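You operate a simulated robot arm through the tools that you are given. There is no shell and no other tool. Be economical: measure what you need, move in short steps, check, and stop when the job is done.

You are at the controls of a simulated robot arm. One attempt, no reset.

## Task
Wind a trial on the small winder with the turns on the card.
Fine: shut the guard, set the yellow dial, red switch on, press the green button, wait till it stops by itself, switch off. Where these are worked on the way, their far stop is far enough and under half their travel is too little: red switch.

Only the result counts: the job must be done as asked and must still hold three seconds after the hand-in. Knocking over, shifting, dropping, spilling or breaking anything else fails it.

## Robot
A 7-joint arm with a two-finger parallel gripper, fixed in place. Base frame: the origin is at the foot of the arm, x ahead of it, y to its left, z up; the work surface is at about z = 765. Readings come in mm, rad, newtons and seconds.
With the tool pointing down near the work surface it reaches from about 220 to 680 mm from the base axis. Its first joint turns from -1.152 to 1.152 rad. Payload 2.4 kg.
The TCP is the grasp point between the finger pads, 30 mm short of the fingertips. In the tool frame z runs along the fingers and y along their closing line. The gripper opens to 94 mm. The fingers are 28 mm wide and 10 mm thick; the gripper's body (50 by 96 mm) begins 55 mm behind the TCP.
Orientation is that of the tool frame in the base frame, as a unit quaternion [w, x, y, z]. With the fingers straight down and closing along the base's y, the tool's x points along the base's -x, its y along +y and its z along -z.

## Interface
- The arm moves only by the tool arm_command. Its argument "plan" is a list of rows, each a list of 7 numbers: the finger opening in mm, from 0 to 94, then the shift along the tool's x, y, z in mm, then the turn, a rotation vector about the tool's x, y, z in rad. In form: [[jaw, x, y, z, ax, ay, az], ...]. A call has 1 to 10 rows; each row is the pose to reach, as a shift and turn from the pose commanded when the call began, along the tool's axes at that moment. Rows are played at 5 a second. More than 50 mm and 0.15 rad between two rows, or a gripper value outside its range, and nothing of the call is played. Where a pose cannot be reached the arm comes as near as it can. A force on the tool above 90 N (or 10 N above the force at the start of the call, whichever is more), or a blocked arm, ends the call early, and 0.2 s more pass. The fingers move at their own pace (about 153 mm/s each) and stop on an object; they squeeze with about 22 N. The grip force told is the motor's: it shows also when the fingers shut on nothing. Time passes only in rows, and 0.2 s behind the last, so rows that repeat a pose let the fingers close. The reply holds the time, the measured pose of the TCP, the force on the tool along the base axes, the opening and the grip force, in the units named above and with some noise, with the torque about the TCP (base axes, N m) and any sound that the robot's microphone picked up.
- Cameras (640 x 400 px; columns grow to the right, rows downward): "scene" is fixed at [48.9, 486.5, 1441.7]; the picture's right is [-0.61, -0.79, 0.00], its down [-0.47, 0.36, -0.80] and it looks along [0.64, -0.49, -0.60] (base axes); focal length 344 px, centre (320, 200). "wrist" rides on the gripper at [76, 14, -102] in the tool frame; the picture's right is [-0.18, 0.98, 0.00], its down [-0.75, -0.14, -0.64] and it looks along [-0.63, -0.12, 0.77] (tool axes); focal length 243 px, centre (320, 200). There is no depth. A picture from a camera that has moved, and an enlarged one, comes with that camera's place and axes in the base frame and with its lens.
- capture(camera): a new picture of that camera. No time passes.
- zoom(camera, box): a new picture of the part [left, top, right, bottom] of that camera's present view, enlarged. No time passes.
- job_done(): hands the job in; it is judged then, once.

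Work in short steps. Places have to be worked out from the pictures, the camera data and where the tool is seen: move nearer, look again, correct. Check each grasp and each placing, and mend what went wrong. You have 120 turns and 68 pictures in all, those below and enlarged ones among them. Open the gripper and draw the arm clear of the work before you hand the job in, unless the task says otherwise; then end with one line.

The tools are called as name(argument=value, ...) on one line, values as JSON. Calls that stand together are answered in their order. arm_command: Moves the arm, as the interface text tells. Its arguments: {"type":"object","properties":{"plan":{"type":"array","items":{"type":"array","items":{"type":"number"}}}},"required":["plan"]} The other tools are called the same way: capture (camera) takes a picture; zoom (camera, box) takes an enlarged picture of a part of a camera's view; job_done () hands the job in.

At the start:

```text
time: 0.0
eef_pos: [415.2, -200.1, 1115.2]
orientation: [0.0, -0.001, 1.0, 0.001]
ft_force: [0.0, -0.6, 1.1]
ft_torque: [0.01, -0.03, 0.01]
gripper_width: 94.1
gripper_force: 0.1
```

scene: 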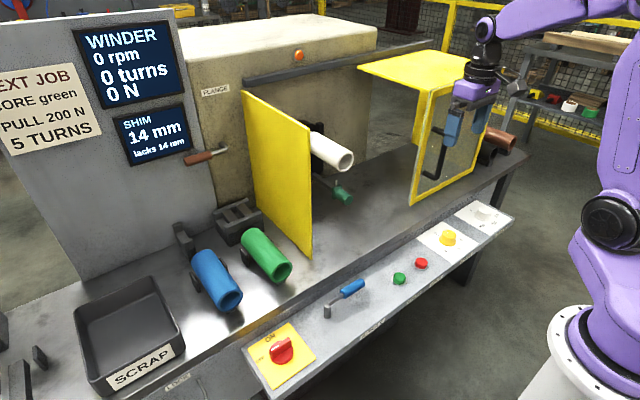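
wrist: 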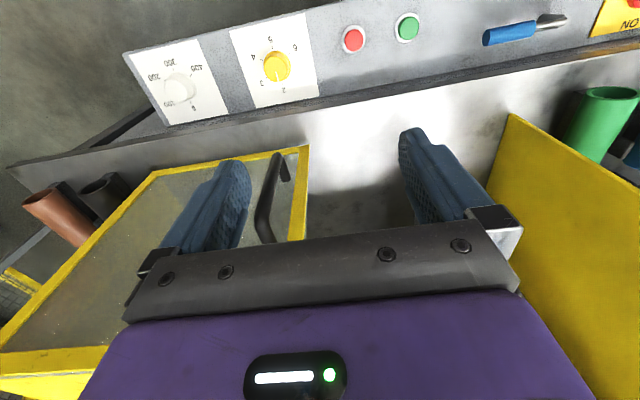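

I'll look closer at the card, the panel and the guard first.

zoom(camera="scene", box=[0, 10, 240, 160])

zoom(camera="scene", box=[240, 190, 520, 390])

zoom(camera="scene", box=[230, 30, 550, 230])

zoom(camera="wrist", box=[110, 0, 430, 200])

```text
2.67 times, centred on (120, 85) of scene
camera zoom: at [48.9, 486.5, 1441.7], right [-0.61, -0.79, 0.0], down [-0.47, 0.36, -0.8], along [0.64, -0.49, -0.6], focal length 917 px, centre (853, 507)
```

zoom: 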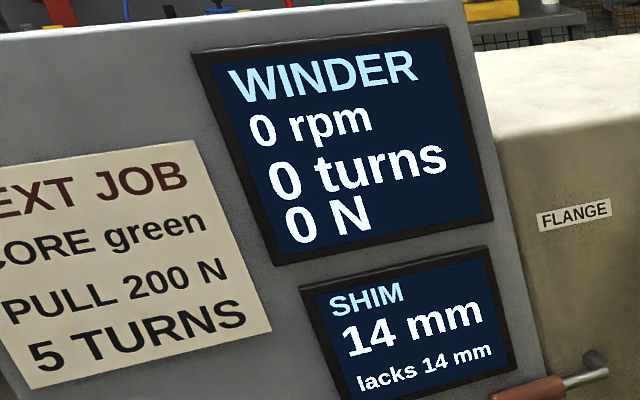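

```text
2.00 times, centred on (380, 290) of scene
camera zoom: at [48.9, 486.5, 1441.7], right [-0.61, -0.79, 0.0], down [-0.47, 0.36, -0.8], along [0.64, -0.49, -0.6], focal length 688 px, centre (200, 20)
```

zoom: 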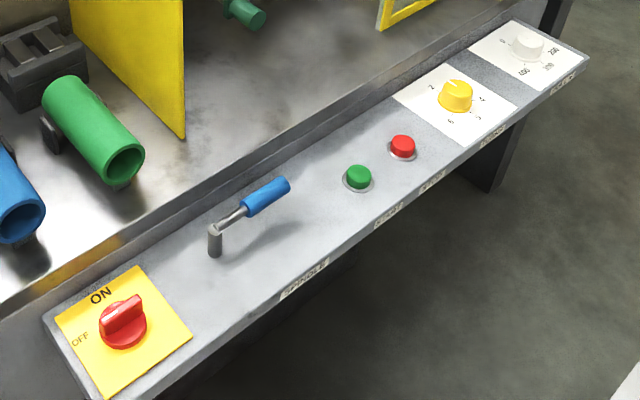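

```text
2.00 times, centred on (390, 130) of scene
camera zoom: at [48.9, 486.5, 1441.7], right [-0.61, -0.79, 0.0], down [-0.47, 0.36, -0.8], along [0.64, -0.49, -0.6], focal length 688 px, centre (180, 340)
```

zoom: 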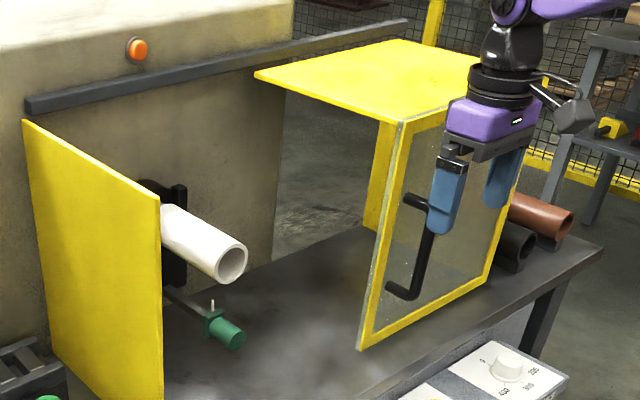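

```text
2.00 times, centred on (270, 100) of wrist
camera zoom: at [339.0, -186.7, 1218.6], right [0.18, 0.98, 0.0], down [0.75, -0.14, 0.64], along [0.63, -0.12, -0.77], focal length 485 px, centre (420, 400)
```

zoom: 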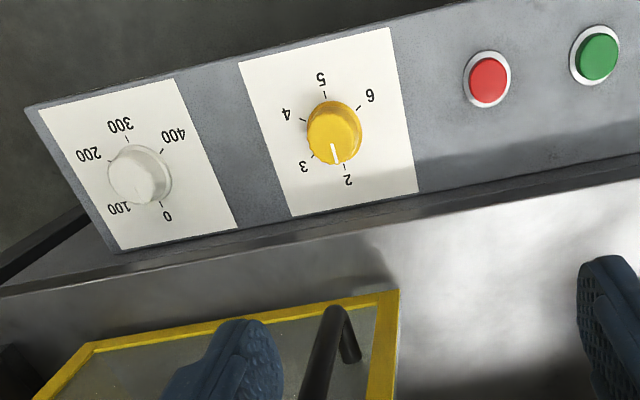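

The guard slides on the rail toward the left yellow plate, and its handle is a vertical bar at about (510, -284, 895..1040). The card says 5 turns and the yellow dial reads 2. I'll lower beside the handle with the fingers tilted forward.

arm_command(plan=[[60, 3, -20, 35, 0, -0.12, 0], [60, 5, -40, 70, 0, -0.24, 0], [60, 8, -60, 105, 0, -0.36, 0], [60, 10, -84, 135, 0, -0.48, 0], [60, 10, -84, 135, 0, -0.6, 0]])

capture(camera="wrist")

capture(camera="scene")

```text
time: 1.2
eef_pos: [403.4, -284.7, 977.5]
orientation: [0.292, -0.004, 0.956, 0.001]
ft_force: [0.5, -0.7, 0.9]
ft_torque: [0.03, 0.08, 0.01]
gripper_width: 59.7
gripper_force: 0.1
```

```text
61 pictures are left
camera wrist: at [283.4, -271.5, 1021.9], right [0.14, 0.98, 0.1], down [0.27, -0.14, 0.95], along [0.95, -0.11, -0.28], focal length 243 px, centre (320, 200)
```

wrist: 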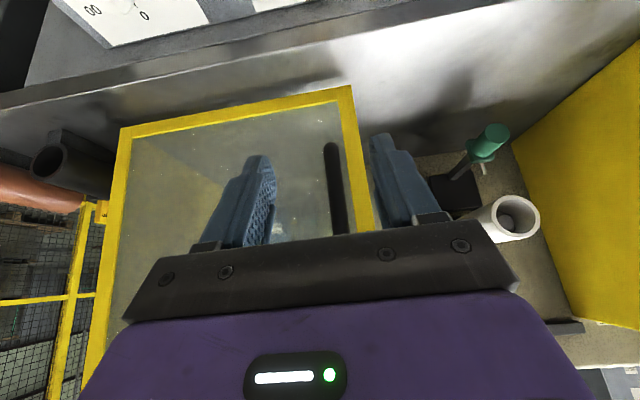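

```text
60 pictures are left
```

scene: 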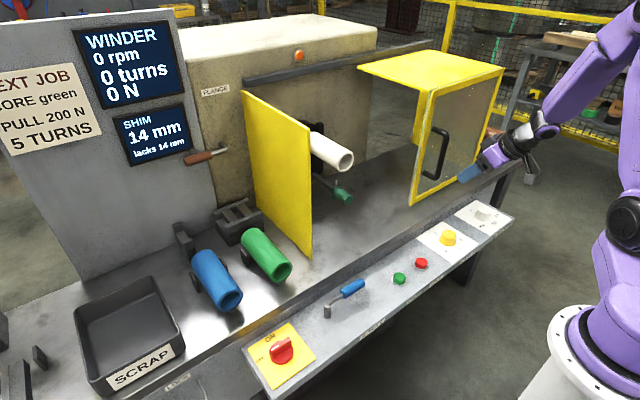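

The handle bar appears between the fingers, at about y = -280. I'll move straight ahead to straddle it.

arm_command(plan=[[60, -29, 2, 20, 0, 0, 0], [60, -58, 4, 40, 0, 0, 0], [60, -86.6, 4, 59.3, 0, 0, 0]])

capture(camera="wrist")

zoom(camera="scene", box=[360, 60, 520, 220])

```text
time: 2.0
eef_pos: [508.1, -282.3, 979.3]
orientation: [0.296, 0.0, 0.955, -0.001]
ft_force: [0.3, -0.9, 0.5]
ft_torque: [-0.02, 0.01, -0.03]
gripper_width: 60.0
gripper_force: 0.0
```

```text
59 pictures are left
camera wrist: at [387.9, -268.1, 1022.0], right [0.15, 0.98, 0.1], down [0.26, -0.14, 0.96], along [0.95, -0.12, -0.28], focal length 243 px, centre (320, 200)
```

wrist: 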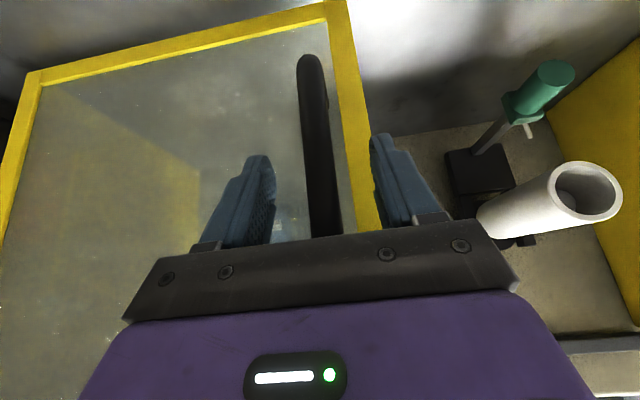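

```text
2.50 times, centred on (440, 140) of scene
camera zoom: at [48.9, 486.5, 1441.7], right [-0.61, -0.79, 0.0], down [-0.47, 0.36, -0.8], along [0.64, -0.49, -0.6], focal length 860 px, centre (20, 350)
```

zoom: 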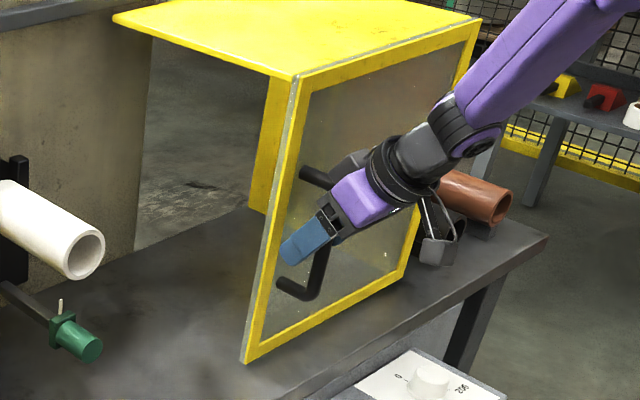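

The fingers straddle the bar. I'll close them to check that the bar is between them.

arm_command(plan=[[0, 0, 0, 0, 0, 0, 0], [0, 0, 0, 0, 0, 0, 0]])

capture(camera="wrist")

```text
time: 2.6
eef_pos: [508.3, -280.2, 980.0]
orientation: [0.295, -0.002, 0.955, 0.002]
ft_force: [0.3, 8.3, 1.4]
ft_torque: [-0.18, 0.18, -0.01]
gripper_width: 20.0
gripper_force: 44.7
```

```text
57 pictures are left
camera wrist: at [387.9, -266.9, 1022.0], right [0.15, 0.98, 0.1], down [0.26, -0.14, 0.96], along [0.95, -0.12, -0.28], focal length 243 px, centre (320, 200)
```

wrist: 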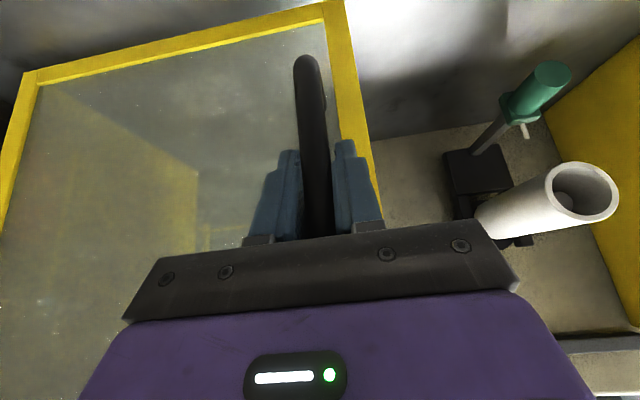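

The bar is gripped at 20 mm. I'll slide the guard along +y, gently at first.

arm_command(plan=[[0, 0, 15, 0, 0, 0, 0], [0, 0, 35, 0, 0, 0, 0], [0, 0, 60, 0, 0, 0, 0], [0, 0, 85, 0, 0, 0, 0], [0, 0, 110, 0, 0, 0, 0]])

capture(camera="scene")

```text
time: 3.8
eef_pos: [508.7, -170.2, 979.1]
orientation: [0.294, -0.002, 0.956, 0.0]
ft_force: [-19.2, 1.2, -6.1]
ft_torque: [0.04, -0.86, 0.14]
gripper_width: 20.2
gripper_force: 45.7
```

```text
56 pictures are left
```

scene: 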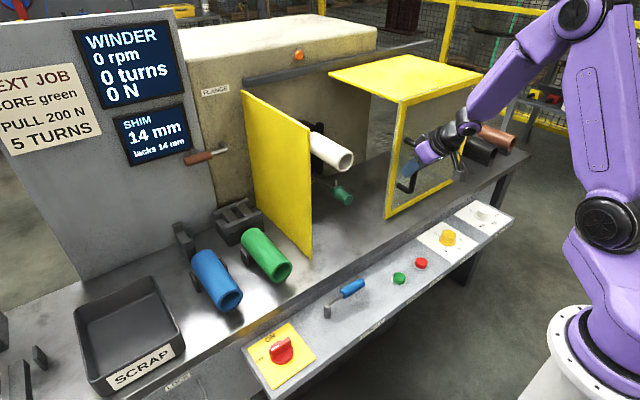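

The guard slides freely, with only a small sideways load on the grip. I'll continue along +y.

arm_command(plan=[[26, 0, 5, 0, 0, 0, 0], [26, 0, 30, 0, 0, 0, 0], [26, 0, 55, 0, 0, 0, 0], [26, 0, 80, 0, 0, 0, 0], [26, 0, 105, 0, 0, 0, 0], [26, 0, 130, 0, 0, 0, 0], [26, 0, 155, 0, 0, 0, 0], [26, 0, 180, 0, 0, 0, 0], [26, 0, 205, 0, 0, 0, 0]])

capture(camera="scene")

```text
time: 5.8
eef_pos: [508.2, 33.8, 979.5]
orientation: [0.294, 0.0, 0.956, -0.001]
ft_force: [0.8, 0.3, 0.4]
ft_torque: [0.02, 0.0, -0.02]
gripper_width: 26.0
gripper_force: 0.2
```

```text
55 pictures are left
```

scene: 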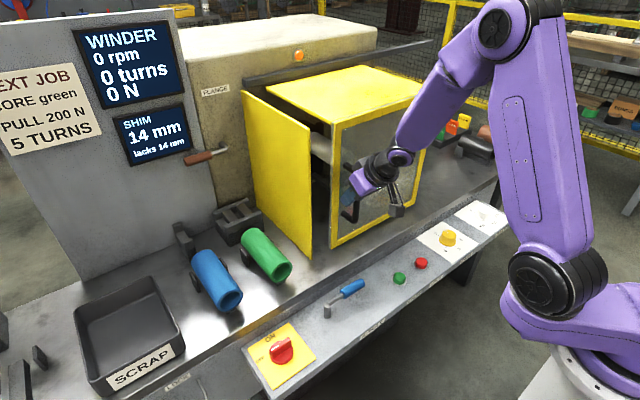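

Now the last stretch, in small rows, until it meets the plate.

arm_command(plan=[[26, 0, 12, 0, 0, 0, 0], [26, 0, 24, 0, 0, 0, 0], [26, 0, 34, 0, 0, 0, 0], [26, 0, 42, 0, 0, 0, 0], [26, 0, 50, 0, 0, 0, 0], [26, 0, 58, 0, 0, 0, 0], [26, 0, 66, 0, 0, 0, 0], [26, 0, 74, 0, 0, 0, 0]])

zoom(camera="scene", box=[220, 40, 460, 270])

```text
time: 7.6
eef_pos: [509.6, 97.5, 980.0]
orientation: [0.292, 0.012, 0.956, -0.004]
ft_force: [-11.8, -44.5, 1.9]
ft_torque: [1.1, -0.59, -0.01]
gripper_width: 56.5
gripper_force: 21.8
```

```text
1.74 times, centred on (340, 155) of scene
camera zoom: at [48.6, 485.2, 1442.2], right [-0.61, -0.79, 0.0], down [-0.47, 0.36, -0.8], along [0.64, -0.49, -0.6], focal length 598 px, centre (285, 278)
```

zoom: 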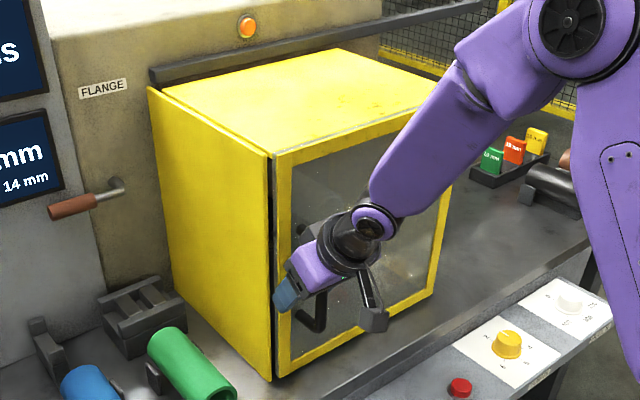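

The guard has stopped against the plate with 44 N on it. I'll centre the fingers, back off and check that it stays shut.

arm_command(plan=[[56, 0, -10, 0, 0, 0, 0], [60, 0, -17, 0, 0, 0, 0], [60, 30, -17, -20, 0, 0, 0], [60, 60, -17, -41, 0, 0, 0], [60, 90, -17, -61, 0, 0, 0]])

capture(camera="wrist")

zoom(camera="scene", box=[230, 60, 390, 270])

```text
time: 8.8
eef_pos: [400.0, 89.8, 982.2]
orientation: [0.296, 0.0, 0.955, 0.0]
ft_force: [-0.5, 0.0, -0.3]
ft_torque: [-0.03, 0.0, -0.02]
gripper_width: 60.1
gripper_force: 0.2
```

```text
53 pictures are left
camera wrist: at [279.9, 102.9, 1023.8], right [0.15, 0.98, 0.1], down [0.26, -0.14, 0.96], along [0.95, -0.12, -0.28], focal length 243 px, centre (320, 200)
```

wrist: 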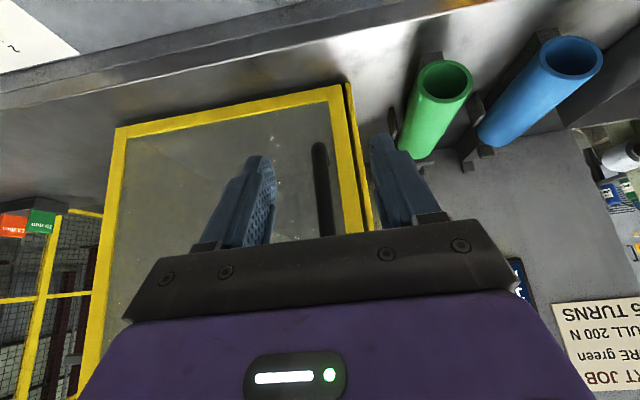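

```text
1.90 times, centred on (310, 165) of scene
camera zoom: at [49.0, 486.5, 1441.7], right [-0.61, -0.79, 0.0], down [-0.47, 0.36, -0.8], along [0.64, -0.49, -0.6], focal length 655 px, centre (339, 267)
```

zoom: 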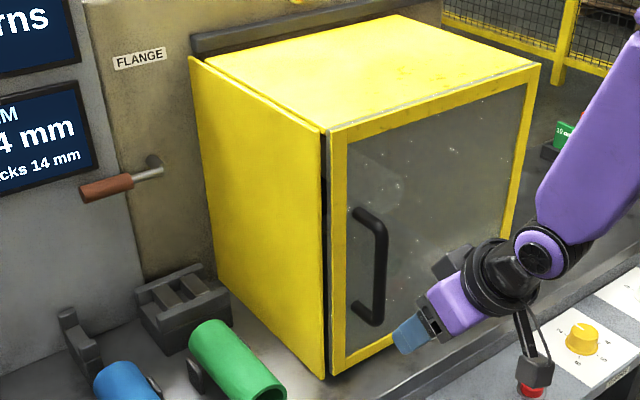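

The guard looks shut, with a uniform thin seam after the firm stop. Next I'll move toward the yellow dial, returning the tool to vertical, to look at it.

arm_command(plan=[[60, 12, -34, 1.7, 0, 0.06, 0], [60, 24, -68, 3.4, 0, 0.12, 0], [60, 36, -102, 5, 0, 0.18, 0], [60, 48, -136, 6.7, 0, 0.24, 0], [60, 60, -170, 8.4, 0, 0.3, 0], [60, 72, -204, 10, 0, 0.36, 0], [60, 84, -238, 11.8, 0, 0.42, 0], [60, 96, -272, 13.4, 0, 0.48, 0], [60, 108, -306, 15, 0, 0.54, 0], [60, 120.6, -340, 16.8, 0, 0.6, 0]])

capture(camera="wrist")

zoom(camera="scene", box=[380, 190, 520, 290])

```text
time: 11.0
eef_pos: [313.0, -249.4, 898.1]
orientation: [0.0, 0.0, 1.0, 0.0]
ft_force: [0.2, 0.0, -0.5]
ft_torque: [-0.02, 0.03, 0.03]
gripper_width: 59.9
gripper_force: 0.0
```

```text
51 pictures are left
camera wrist: at [236.2, -235.9, 1002.3], right [0.18, 0.98, 0.0], down [0.75, -0.14, 0.64], along [0.63, -0.12, -0.77], focal length 243 px, centre (320, 200)
```

wrist: 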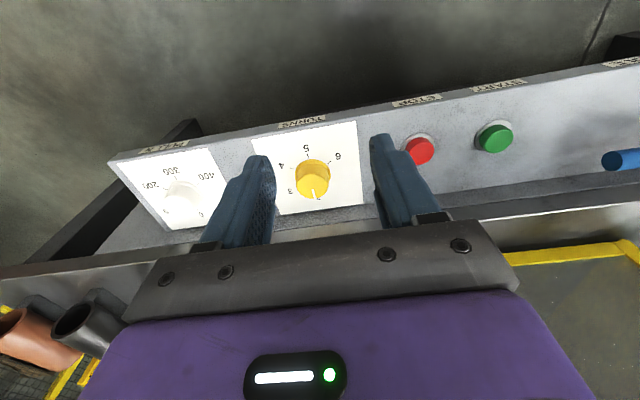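

```text
4.00 times, centred on (450, 240) of scene
camera zoom: at [48.9, 486.5, 1441.7], right [-0.61, -0.79, 0.0], down [-0.47, 0.36, -0.8], along [0.64, -0.49, -0.6], focal length 1375 px, centre (-200, 40)
```

zoom: 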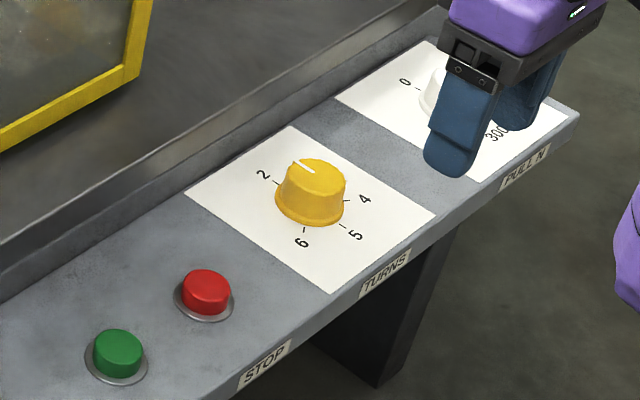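

The yellow dial is labelled TURNS, the red button STOP. I'll zoom the wrist view to locate it precisely.

zoom(camera="wrist", box=[240, 100, 400, 220])

```text
3.33 times, centred on (320, 160) of wrist
camera zoom: at [236.2, -235.9, 1002.3], right [0.18, 0.98, 0.0], down [0.75, -0.14, 0.64], along [0.63, -0.12, -0.77], focal length 809 px, centre (320, 333)
```

zoom: 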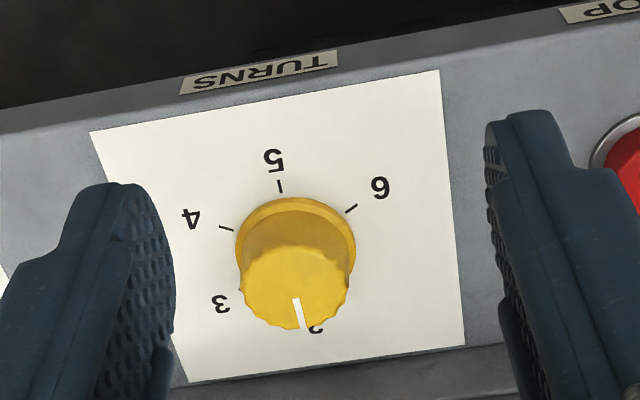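

Triangulation puts the panel level at z = 721 and the dial top at (421, -281, 746), about 45–50 mm in diameter. The pointer is near 0° (+x) and the 5 tick is at -x, so about 185° clockwise from above is needed. I'll go above the dial pre-turned by -0.8 rad and check.

arm_command(plan=[[70, -22, -6, 10, 0, 0, -0.13], [70, -44, -12, 20, 0, 0, -0.26], [70, -66, -18, 30, 0, 0, -0.4], [70, -88, -25, 45, 0, 0, -0.53], [70, -106, -31.4, 60, 0, 0, -0.66], [70, -106, -31.4, 83, 0, 0, -0.8]])

capture(camera="wrist")

zoom(camera="scene", box=[380, 190, 520, 290])

```text
time: 12.4
eef_pos: [417.1, -280.5, 815.8]
orientation: [0.0, -0.391, 0.92, 0.0]
ft_force: [-0.6, -0.9, 0.1]
ft_torque: [-0.01, -0.02, -0.03]
gripper_width: 70.1
gripper_force: 0.1
```

```text
48 pictures are left
camera wrist: at [353.5, -325.7, 918.9], right [-0.58, 0.82, 0.0], down [0.63, 0.44, 0.64], along [0.52, 0.37, -0.77], focal length 243 px, centre (320, 200)
```

wrist: 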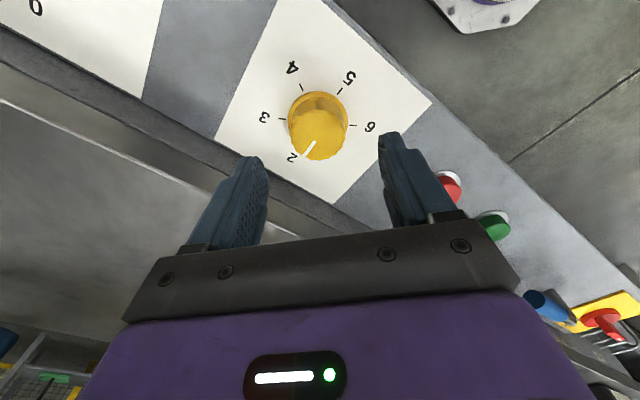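

```text
4.00 times, centred on (450, 240) of scene
camera zoom: at [48.9, 486.5, 1441.7], right [-0.61, -0.79, 0.0], down [-0.47, 0.36, -0.8], along [0.64, -0.49, -0.6], focal length 1375 px, centre (-200, 40)
```

zoom: 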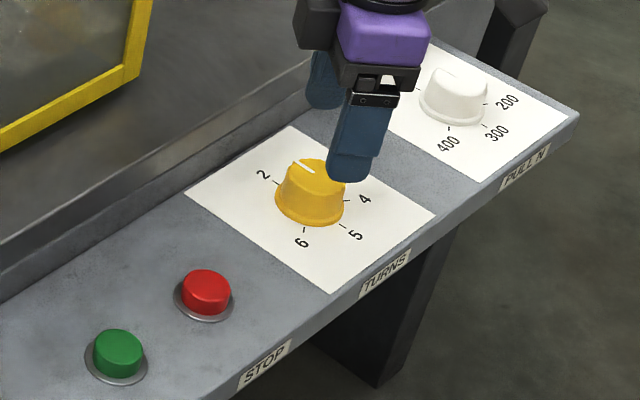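

The new view confirms the dial centre at (419.5, -280) with the pointer exactly at 2 (0°), so 5 is 180° away. I'll descend with the tips just above the panel and close.

arm_command(plan=[[70, -2, -1.4, 20, 0, 0, 0], [70, -2, -1.4, 40, 0, 0, 0], [70, -2, -1.4, 58, 0, 0, 0], [20, -2, -1.4, 58, 0, 0, 0], [20, -2, -1.4, 58, 0, 0, 0]])

zoom(camera="scene", box=[380, 190, 520, 290])

```text
time: 13.6
eef_pos: [419.9, -280.8, 757.7]
orientation: [0.0, -0.389, 0.921, -0.001]
ft_force: [2.9, -1.4, -2.5]
ft_torque: [-0.04, -0.19, -0.05]
gripper_width: 42.6
gripper_force: 45.1
```

```text
4.00 times, centred on (450, 240) of scene
camera zoom: at [49.0, 486.5, 1441.7], right [-0.61, -0.79, 0.0], down [-0.47, 0.36, -0.8], along [0.64, -0.49, -0.6], focal length 1375 px, centre (-200, 40)
```

zoom: 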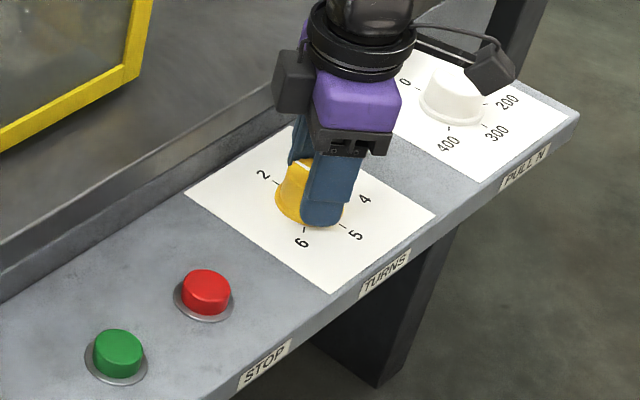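

The dial is gripped at 42.6 mm. I'll turn it clockwise by about 1.4 rad.

arm_command(plan=[[20, 0, 0, 0, 0, 0, 0.14], [20, 0, 0, 0, 0, 0, 0.28], [20, 0, 0, 0, 0, 0, 0.42], [20, 0, 0, 0, 0, 0, 0.56], [20, 0, 0, 0, 0, 0, 0.7], [20, 0, 0, 0, 0, 0, 0.84], [20, 0, 0, 0, 0, 0, 0.98], [20, 0, 0, 0, 0, 0, 1.12], [20, 0, 0, 0, 0, 0, 1.26], [20, 0, 0, 0, 0, 0, 1.4]])

zoom(camera="scene", box=[380, 190, 520, 290])

```text
time: 15.8
eef_pos: [419.8, -279.1, 756.6]
orientation: [0.002, 0.296, 0.955, 0.0]
ft_force: [7.0, -5.9, 22.7]
ft_torque: [-0.08, 0.06, -0.01]
gripper_width: 42.6
gripper_force: 45.2
```

```text
4.00 times, centred on (450, 240) of scene
camera zoom: at [48.8, 486.6, 1441.7], right [-0.61, -0.79, 0.0], down [-0.47, 0.36, -0.8], along [0.64, -0.49, -0.6], focal length 1375 px, centre (-200, 40)
```

zoom: 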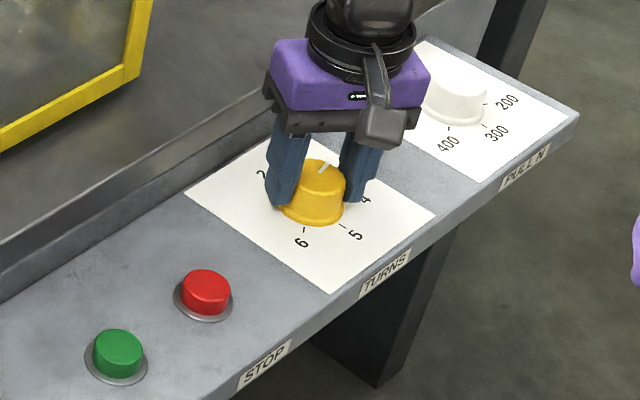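

The dial follows; the pointer has passed about 80°. The hand still has wrist range, so I'll continue in the same grip.

arm_command(plan=[[20, 0, 0, 0, 0, 0, 0.13], [20, 0, 0, 0, 0, 0, 0.26], [20, 0, 0, 0, 0, 0, 0.39], [20, 0, 0, 0, 0, 0, 0.52], [20, 0, 0, 0, 0, 0, 0.65], [20, 0, 0, 0, 0, 0, 0.78], [20, 0, 0, 0, 0, 0, 0.9]])

zoom(camera="scene", box=[380, 190, 520, 290])

```text
time: 17.4
eef_pos: [419.4, -279.1, 757.3]
orientation: [0.002, 0.683, 0.731, 0.001]
ft_force: [6.7, -11.4, 7.3]
ft_torque: [-0.68, -0.17, -0.01]
gripper_width: 42.9
gripper_force: 44.4
```

```text
4.00 times, centred on (450, 240) of scene
camera zoom: at [49.0, 486.4, 1441.8], right [-0.61, -0.79, 0.0], down [-0.47, 0.36, -0.8], along [0.64, -0.49, -0.6], focal length 1375 px, centre (-200, 40)
```

zoom: 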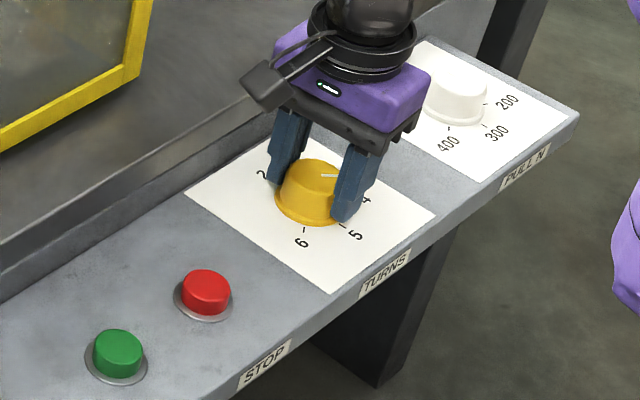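

Total turn so far is 132°, with the pointer just past 4. About 0.84 rad remains.

arm_command(plan=[[20, 0, 0, 0, 0, 0, 0.14], [20, 0, 0, 0, 0, 0, 0.28], [20, 0, 0, 0, 0, 0, 0.42], [20, 0, 0, 0, 0, 0, 0.56], [20, 0, 0, 0, 0, 0, 0.7], [20, 0, 0, 0, 0, 0, 0.84]])

zoom(camera="scene", box=[410, 210, 490, 270])

```text
time: 18.8
eef_pos: [418.9, -280.2, 756.8]
orientation: [0.001, 0.921, 0.389, 0.001]
ft_force: [3.6, -14.5, 13.3]
ft_torque: [-0.73, 0.06, 0.02]
gripper_width: 42.8
gripper_force: 44.8
```

```text
6.67 times, centred on (450, 240) of scene
camera zoom: at [48.8, 486.3, 1441.8], right [-0.61, -0.79, 0.0], down [-0.47, 0.36, -0.8], along [0.64, -0.49, -0.6], focal length 2292 px, centre (-547, -67)
```

zoom: 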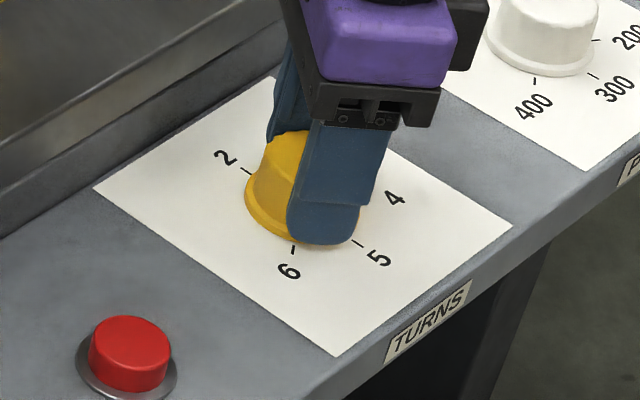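

Yaw shows 180° turned in all. I'll release, rise and check the pointer.

arm_command(plan=[[70, 0, 0, 0, 0, 0, 0], [70, 0, 0, 0, 0, 0, 0], [70, 0, 0, -25, 0, 0, 0], [70, 0, 0, -60, 0, 0, -0.14], [70, 0, 0, -100, 0, 0, -0.28]])

capture(camera="wrist")

zoom(camera="scene", box=[410, 210, 490, 270])

```text
time: 20.0
eef_pos: [418.6, -278.2, 858.2]
orientation: [0.0, 0.857, 0.516, 0.0]
ft_force: [-0.6, -0.3, 0.5]
ft_torque: [0.0, 0.02, 0.0]
gripper_width: 69.7
gripper_force: 0.0
```

```text
42 pictures are left
camera wrist: at [466.7, -218.2, 961.0], right [0.78, -0.62, 0.0], down [-0.48, -0.6, 0.64], along [-0.4, -0.5, -0.77], focal length 243 px, centre (320, 200)
```

wrist: 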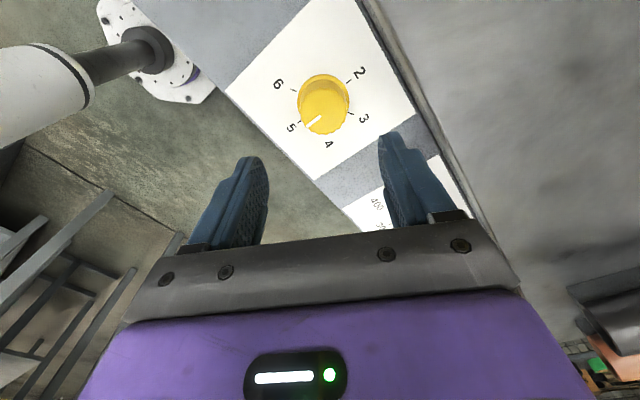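

```text
6.67 times, centred on (450, 240) of scene
camera zoom: at [48.9, 486.5, 1441.7], right [-0.61, -0.79, 0.0], down [-0.47, 0.36, -0.8], along [0.64, -0.49, -0.6], focal length 2292 px, centre (-547, -67)
```

zoom: 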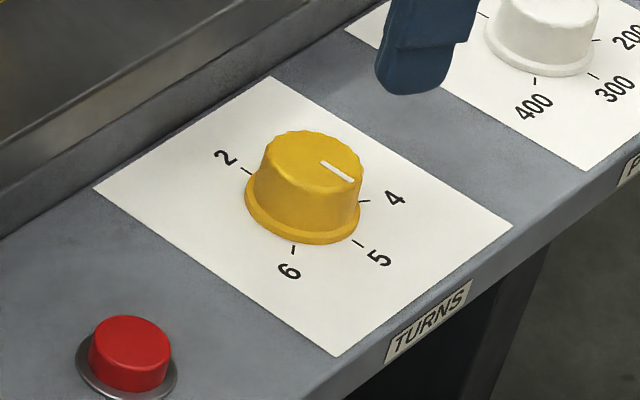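

The pointer looks to be at 5. I'll zoom the wrist view to verify the angle.

zoom(camera="wrist", box=[260, 55, 380, 155])

```text
4.00 times, centred on (320, 105) of wrist
camera zoom: at [466.7, -218.2, 961.0], right [0.78, -0.62, 0.0], down [-0.48, -0.6, 0.64], along [-0.4, -0.5, -0.77], focal length 970 px, centre (320, 580)
```

zoom: 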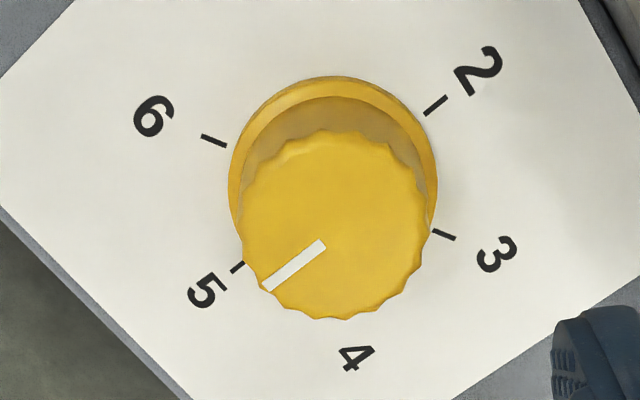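

The pointer is aligned with tick 5. Now I'll go across to the red switch, unwinding the wrist on the way.

arm_command(plan=[[70, 0, 0, -30, 0, 0, -0.14], [70, 24, -25, -40, 0, 0, -0.28], [70, 48, -51, -40, 0, 0, -0.42], [70, 72, -76, -40, 0, 0, -0.56], [70, 97, -102, -40, 0, 0, -0.7], [70, 121, -127, -40, 0, 0, -0.84], [70, 145, -153, -40, 0, 0, -0.98], [70, 169, -178, -40, 0, 0, -1.12], [70, 194, -204, -40, 0, 0, -1.26], [70, 218, -229, -40, 0, 0, -1.4]])

```text
time: 22.2
eef_pos: [318.8, 20.9, 896.0]
orientation: [0.0, 0.323, 0.946, 0.0]
ft_force: [0.0, 0.6, -0.3]
ft_torque: [0.01, -0.04, 0.0]
gripper_width: 70.1
gripper_force: 0.0
```

arm_command(plan=[[70, 25, 30, 0, 0, 0, -0.1], [70, 50, 60, 0, 0, 0, -0.2], [70, 75, 90, 0, 0, 0, -0.3], [70, 100, 120, 0, 0, 0, -0.4], [70, 125, 150, 0, 0, 0, -0.5], [70, 150, 180, 0, 0, 0, -0.6], [70, 171.5, 207.3, 0, 0, 0, -0.658]])

capture(camera="wrist")

zoom(camera="scene", box=[220, 300, 340, 400])

```text
time: 23.8
eef_pos: [312.0, 291.3, 898.2]
orientation: [0.0, 0.0, 1.0, 0.0]
ft_force: [0.3, 0.1, -0.3]
ft_torque: [0.02, -0.03, -0.01]
gripper_width: 70.2
gripper_force: 0.0
```

```text
39 pictures are left
camera wrist: at [235.9, 303.4, 1000.7], right [0.19, 0.98, 0.0], down [0.75, -0.14, 0.64], along [0.63, -0.12, -0.77], focal length 243 px, centre (320, 200)
```

wrist: 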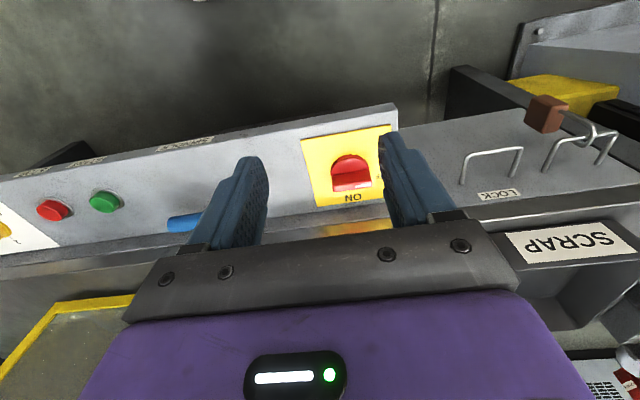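

```text
4.00 times, centred on (280, 350) of scene
camera zoom: at [48.9, 486.5, 1441.7], right [-0.61, -0.79, 0.0], down [-0.47, 0.36, -0.8], along [0.64, -0.49, -0.6], focal length 1375 px, centre (480, -400)
```

zoom: 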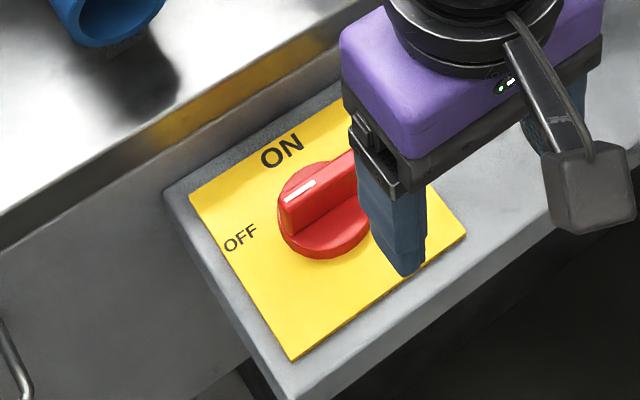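

The switch is a bar knob with its white mark toward OFF (+y), and ON is toward +x. I'll zoom to locate it.

zoom(camera="wrist", box=[290, 110, 410, 220])

```text
3.64 times, centred on (350, 165) of wrist
camera zoom: at [235.9, 303.4, 1000.7], right [0.19, 0.98, 0.0], down [0.75, -0.14, 0.64], along [0.63, -0.12, -0.77], focal length 882 px, centre (211, 327)
```

zoom: 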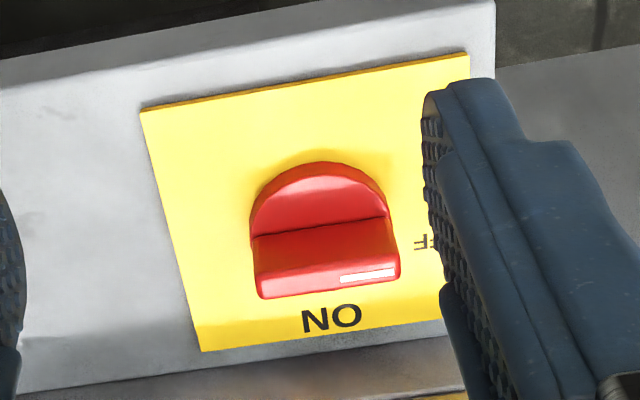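

The bar runs along y with its centre about (413, 309) and top about z = 770. I'll go above it with the jaw turned to close along x (yaw -90°).

arm_command(plan=[[60, -10, 2, 4, 0, 0, -0.14], [60, -20, 4, 8, 0, 0, -0.28], [60, -30, 6, 12, 0, 0, -0.42], [60, -40, 8, 16, 0, 0, -0.56], [60, -50, 10, 20, 0, 0, -0.7], [60, -60, 12, 24, 0, 0, -0.84], [60, -70, 14, 28, 0, 0, -0.98], [60, -80, 16, 32, 0, 0, -1.12], [60, -90, 18, 36, 0, 0, -1.26], [60, -101, 18, 40, 0, 0, -1.4]])

arm_command(plan=[[60, 0, 0, 6, 0, 0, -0.1], [60, 0, 0, 12, 0, 0, -0.17]])

capture(camera="wrist")

zoom(camera="scene", box=[200, 260, 360, 400])

```text
time: 26.0
eef_pos: [411.8, 307.4, 857.7]
orientation: [0.0, -0.644, 0.765, 0.0]
ft_force: [0.5, 0.4, 0.1]
ft_torque: [-0.03, -0.03, -0.01]
gripper_width: 59.9
gripper_force: 0.1
```

```text
time: 26.6
eef_pos: [412.5, 307.4, 844.9]
orientation: [0.0, -0.706, 0.708, 0.0]
ft_force: [0.6, 0.3, -0.2]
ft_torque: [-0.01, -0.04, 0.01]
gripper_width: 60.1
gripper_force: 0.1
```

```text
36 pictures are left
camera wrist: at [398.5, 230.6, 948.6], right [-0.98, 0.19, 0.0], down [0.14, 0.75, 0.64], along [0.12, 0.63, -0.77], focal length 243 px, centre (320, 200)
```

wrist: 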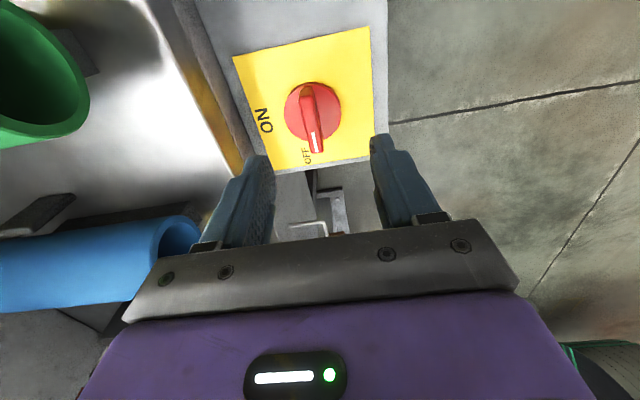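

```text
2.86 times, centred on (280, 330) of scene
camera zoom: at [48.9, 486.5, 1441.7], right [-0.61, -0.79, 0.0], down [-0.47, 0.36, -0.8], along [0.64, -0.49, -0.6], focal length 982 px, centre (434, -171)
```

zoom: 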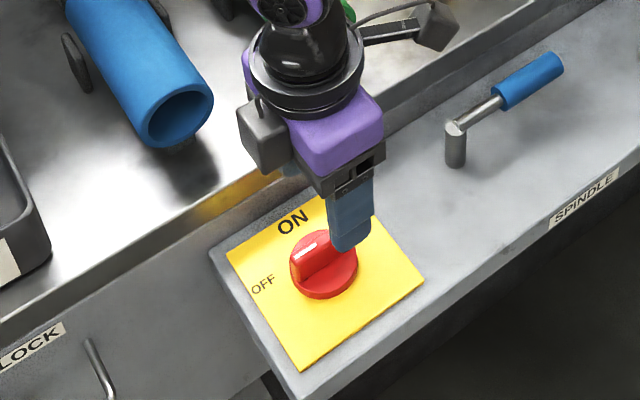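

The disc centre comes out at about (417, 305). I'll correct slightly, descend to z = 780 and grip the bar.

arm_command(plan=[[50, 2.4, -4, 25, 0, 0, 0], [50, 2.4, -4, 45, 0, 0, 0], [50, 2.4, -4, 65, 0, 0, 0]])

zoom(camera="scene", box=[200, 260, 360, 400])

```text
time: 27.4
eef_pos: [416.9, 305.1, 779.8]
orientation: [0.0, -0.705, 0.709, 0.0]
ft_force: [0.0, 0.3, 0.1]
ft_torque: [0.01, -0.01, -0.02]
gripper_width: 50.4
gripper_force: 0.0
```

```text
2.86 times, centred on (280, 330) of scene
camera zoom: at [48.9, 486.5, 1441.7], right [-0.61, -0.79, 0.0], down [-0.47, 0.36, -0.8], along [0.64, -0.49, -0.6], focal length 982 px, centre (434, -171)
```

zoom: 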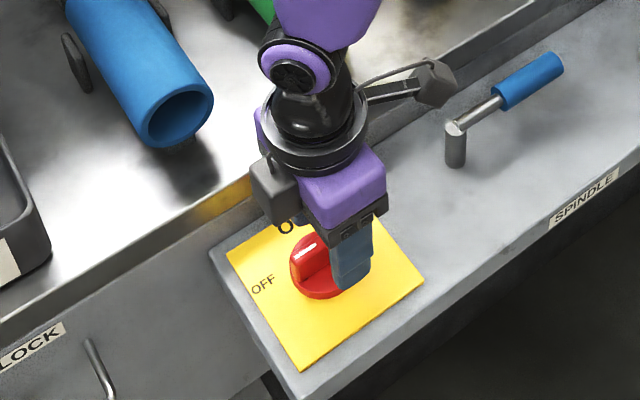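

No contact yet, and the fingers straddle the bar. I'll close.

arm_command(plan=[[0, 0, 0, 0, 0, 0, 0], [0, 0, 0, 0, 0, 0, 0]])

capture(camera="wrist")

```text
time: 28.0
eef_pos: [418.9, 304.0, 780.9]
orientation: [0.003, -0.705, 0.71, 0.0]
ft_force: [19.5, 0.3, -15.1]
ft_torque: [0.92, -0.41, -0.14]
gripper_width: 11.6
gripper_force: 44.7
```

```text
33 pictures are left
camera wrist: at [404.9, 227.4, 883.4], right [-0.98, 0.19, 0.0], down [0.14, 0.75, 0.65], along [0.13, 0.63, -0.76], focal length 243 px, centre (320, 200)
```

wrist: 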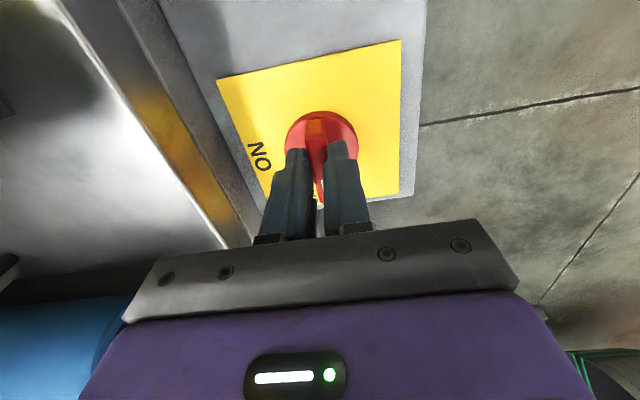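

The bar is gripped (11.6 mm) and pulls the hand a little to +x. I'll shift 3 mm that way and turn clockwise toward ON.

arm_command(plan=[[0, 0, -3, 0, 0, 0, 0], [0, 0, -3, 0, 0, 0, 0.14], [0, 0, -3, 0, 0, 0, 0.28], [0, 0, -3, 0, 0, 0, 0.42], [0, 0, -3, 0, 0, 0, 0.56], [0, 0, -3, 0, 0, 0, 0.7], [0, 0, -3, 0, 0, 0, 0.84], [0, 0, -3, 0, 0, 0, 0.98]])

zoom(camera="scene", box=[200, 260, 360, 400])

```text
time: 29.8
eef_pos: [416.4, 306.4, 780.8]
orientation: [-0.002, -0.291, 0.957, 0.0]
ft_force: [-26.5, 6.9, 36.8]
ft_torque: [0.23, 0.74, 0.14]
gripper_width: 11.6
gripper_force: 44.9
```

```text
2.86 times, centred on (280, 330) of scene
camera zoom: at [47.8, 486.3, 1441.8], right [-0.61, -0.79, 0.0], down [-0.47, 0.36, -0.8], along [0.64, -0.49, -0.6], focal length 982 px, centre (434, -171)
```

zoom: 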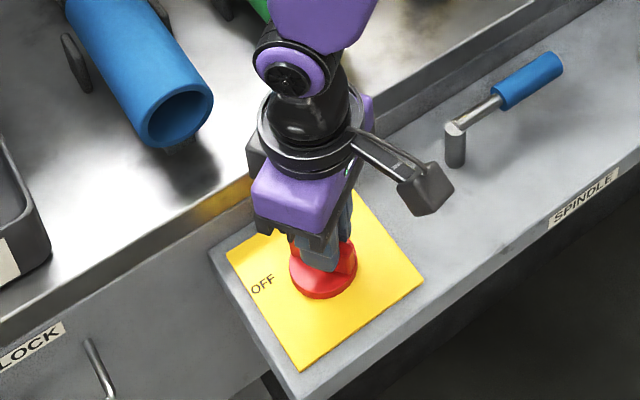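

It turned 56° so far, with some side load. I'll relieve it by 2.5 mm in x and continue turning to the stop.

arm_command(plan=[[0, 2.1, 1.4, 0, 0, 0, 0.12], [0, 2.1, 1.4, 0, 0, 0, 0.25], [0, 2.1, 1.4, 0, 0, 0, 0.38], [0, 2.1, 1.4, 0, 0, 0, 0.5], [0, 2.1, 1.4, 0, 0, 0, 0.6]])

capture(camera="scene")

capture(camera="wrist")

```text
time: 31.0
eef_pos: [415.0, 309.8, 778.5]
orientation: [0.003, 0.002, 1.0, 0.002]
ft_force: [-7.6, 32.1, -9.6]
ft_torque: [0.7, 0.73, 0.34]
gripper_width: 11.5
gripper_force: 45.0
```

```text
31 pictures are left
```

scene: 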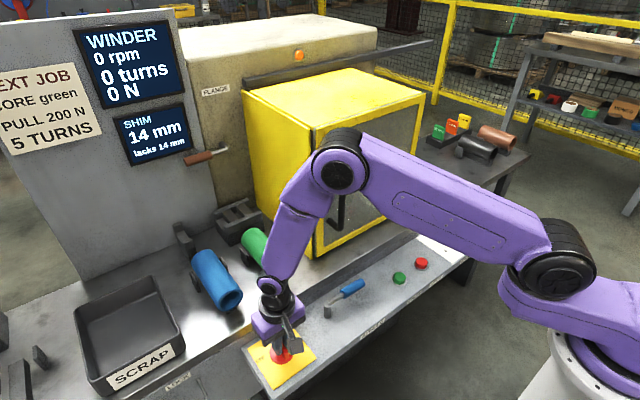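

```text
30 pictures are left
camera wrist: at [339.0, 323.3, 882.7], right [0.19, 0.98, 0.0], down [0.75, -0.15, 0.65], along [0.63, -0.12, -0.76], focal length 243 px, centre (320, 200)
```

wrist: 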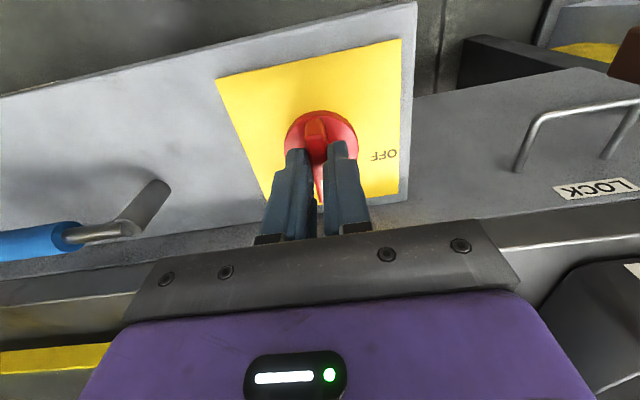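

The bar has been turned 90° to ON. I'll release, rise and verify.

arm_command(plan=[[50, 0, 4, 0, 0, 0, 0], [50, 0, 4, 0, 0, 0, 0], [50, 0, 4, -35, 0, 0, 0], [50, 20, 0, -70, 0, 0, 0], [50, 50, -20, -100, 0, 0, 0]])

capture(camera="wrist")

zoom(camera="scene", box=[0, 10, 320, 210])

```text
time: 32.2
eef_pos: [368.1, 284.6, 880.6]
orientation: [0.0, 0.006, 1.0, 0.0]
ft_force: [0.1, 0.2, 0.3]
ft_torque: [0.04, 0.05, -0.01]
gripper_width: 50.1
gripper_force: 0.0
```

```text
29 pictures are left
camera wrist: at [292.5, 300.1, 984.0], right [0.2, 0.98, 0.0], down [0.75, -0.15, 0.64], along [0.63, -0.13, -0.77], focal length 243 px, centre (320, 200)
```

wrist: 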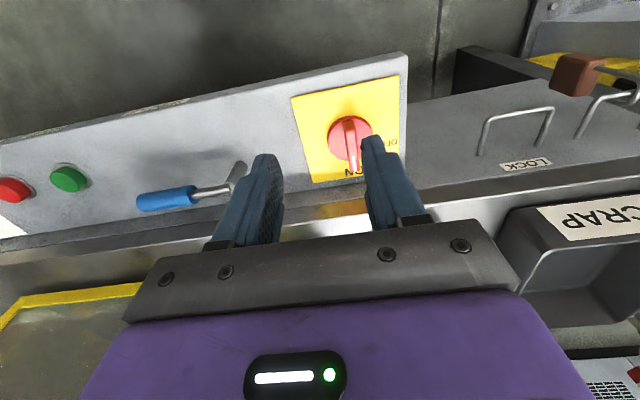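

```text
2.00 times, centred on (160, 110) of scene
camera zoom: at [49.0, 486.5, 1441.7], right [-0.61, -0.79, 0.0], down [-0.47, 0.36, -0.8], along [0.64, -0.49, -0.6], focal length 688 px, centre (640, 380)
```

zoom: 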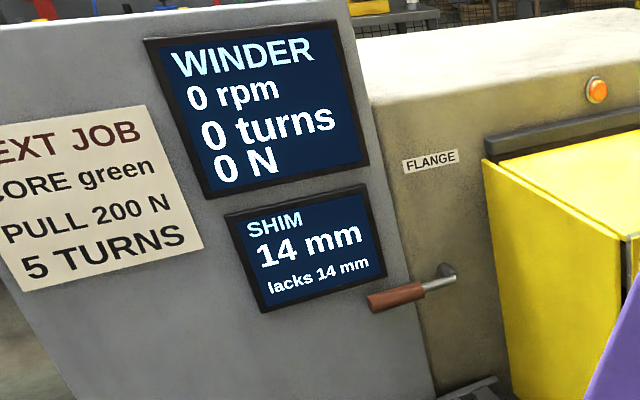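

The switch is at ON. Now I'll move to look at the green button, around (402, -50).

arm_command(plan=[[0, 5, -34, 0, 0, 0, 0], [0, 10, -67, 0, 0, 0, 0], [0, 15, -100, 0, 0, 0, 0], [0, 20, -134, 0, 0, 0, 0], [0, 25, -168, 0, 0, 0, 0], [0, 30, -201, 0, 0, 0, 0], [0, 35, -235, 0, 0, 0, 0], [0, 40, -268, 0, 0, 0, 0], [0, 45, -302, 0, 0, 0, 0], [0, 50, -336, 0, 0, 0, 0]])

capture(camera="wrist")

```text
time: 34.4
eef_pos: [311.7, -47.3, 878.8]
orientation: [0.0, 0.005, 1.0, 0.0]
ft_force: [-0.5, -0.1, 0.2]
ft_torque: [0.03, 0.0, -0.02]
gripper_width: 0.1
gripper_force: 22.1
```

```text
27 pictures are left
camera wrist: at [236.2, -32.7, 982.0], right [0.19, 0.98, 0.0], down [0.75, -0.15, 0.64], along [0.63, -0.12, -0.77], focal length 243 px, centre (320, 200)
```

wrist: 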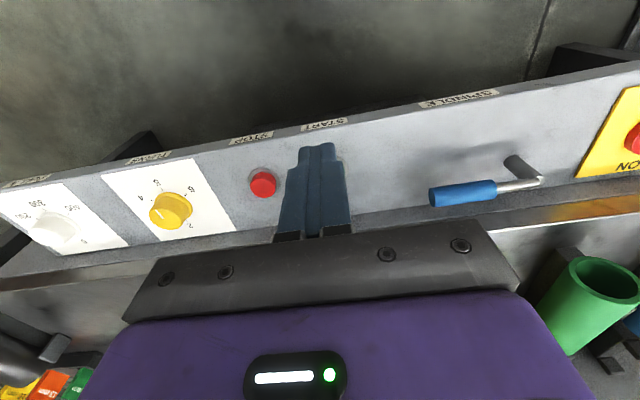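

The closed fingers hide the green button. I'll open them to see it.

arm_command(plan=[[80, 0, 0, 0, 0, 0, 0], [80, 0, 0, 0, 0, 0, 0]])

zoom(camera="wrist", box=[230, 110, 390, 230])

zoom(camera="scene", box=[360, 240, 440, 300])

```text
time: 35.0
eef_pos: [312.1, -46.3, 879.2]
orientation: [0.0, 0.007, 1.0, 0.001]
ft_force: [0.1, -0.1, 0.2]
ft_torque: [0.0, -0.02, -0.01]
gripper_width: 80.0
gripper_force: 0.0
```

```text
3.33 times, centred on (310, 170) of wrist
camera zoom: at [236.4, -32.5, 981.9], right [0.2, 0.98, 0.0], down [0.75, -0.15, 0.64], along [0.63, -0.13, -0.77], focal length 809 px, centre (353, 300)
```

zoom: 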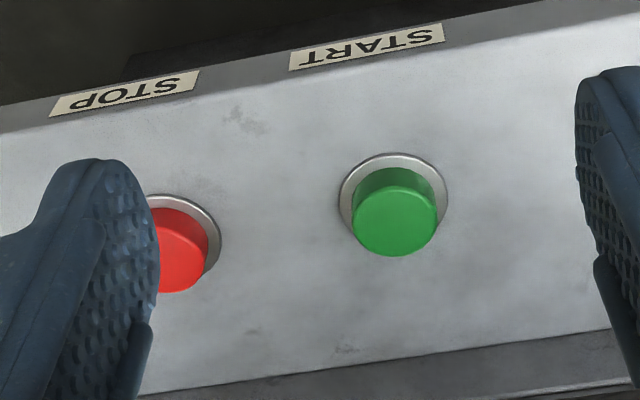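

```text
6.67 times, centred on (400, 270) of scene
camera zoom: at [48.9, 486.5, 1441.7], right [-0.61, -0.79, 0.0], down [-0.47, 0.36, -0.8], along [0.64, -0.49, -0.6], focal length 2292 px, centre (-213, -267)
```

zoom: 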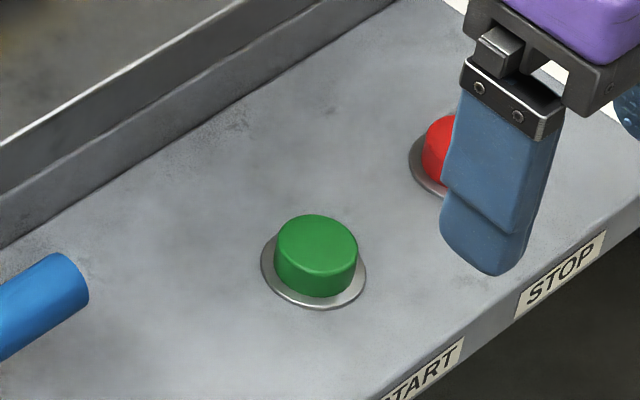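

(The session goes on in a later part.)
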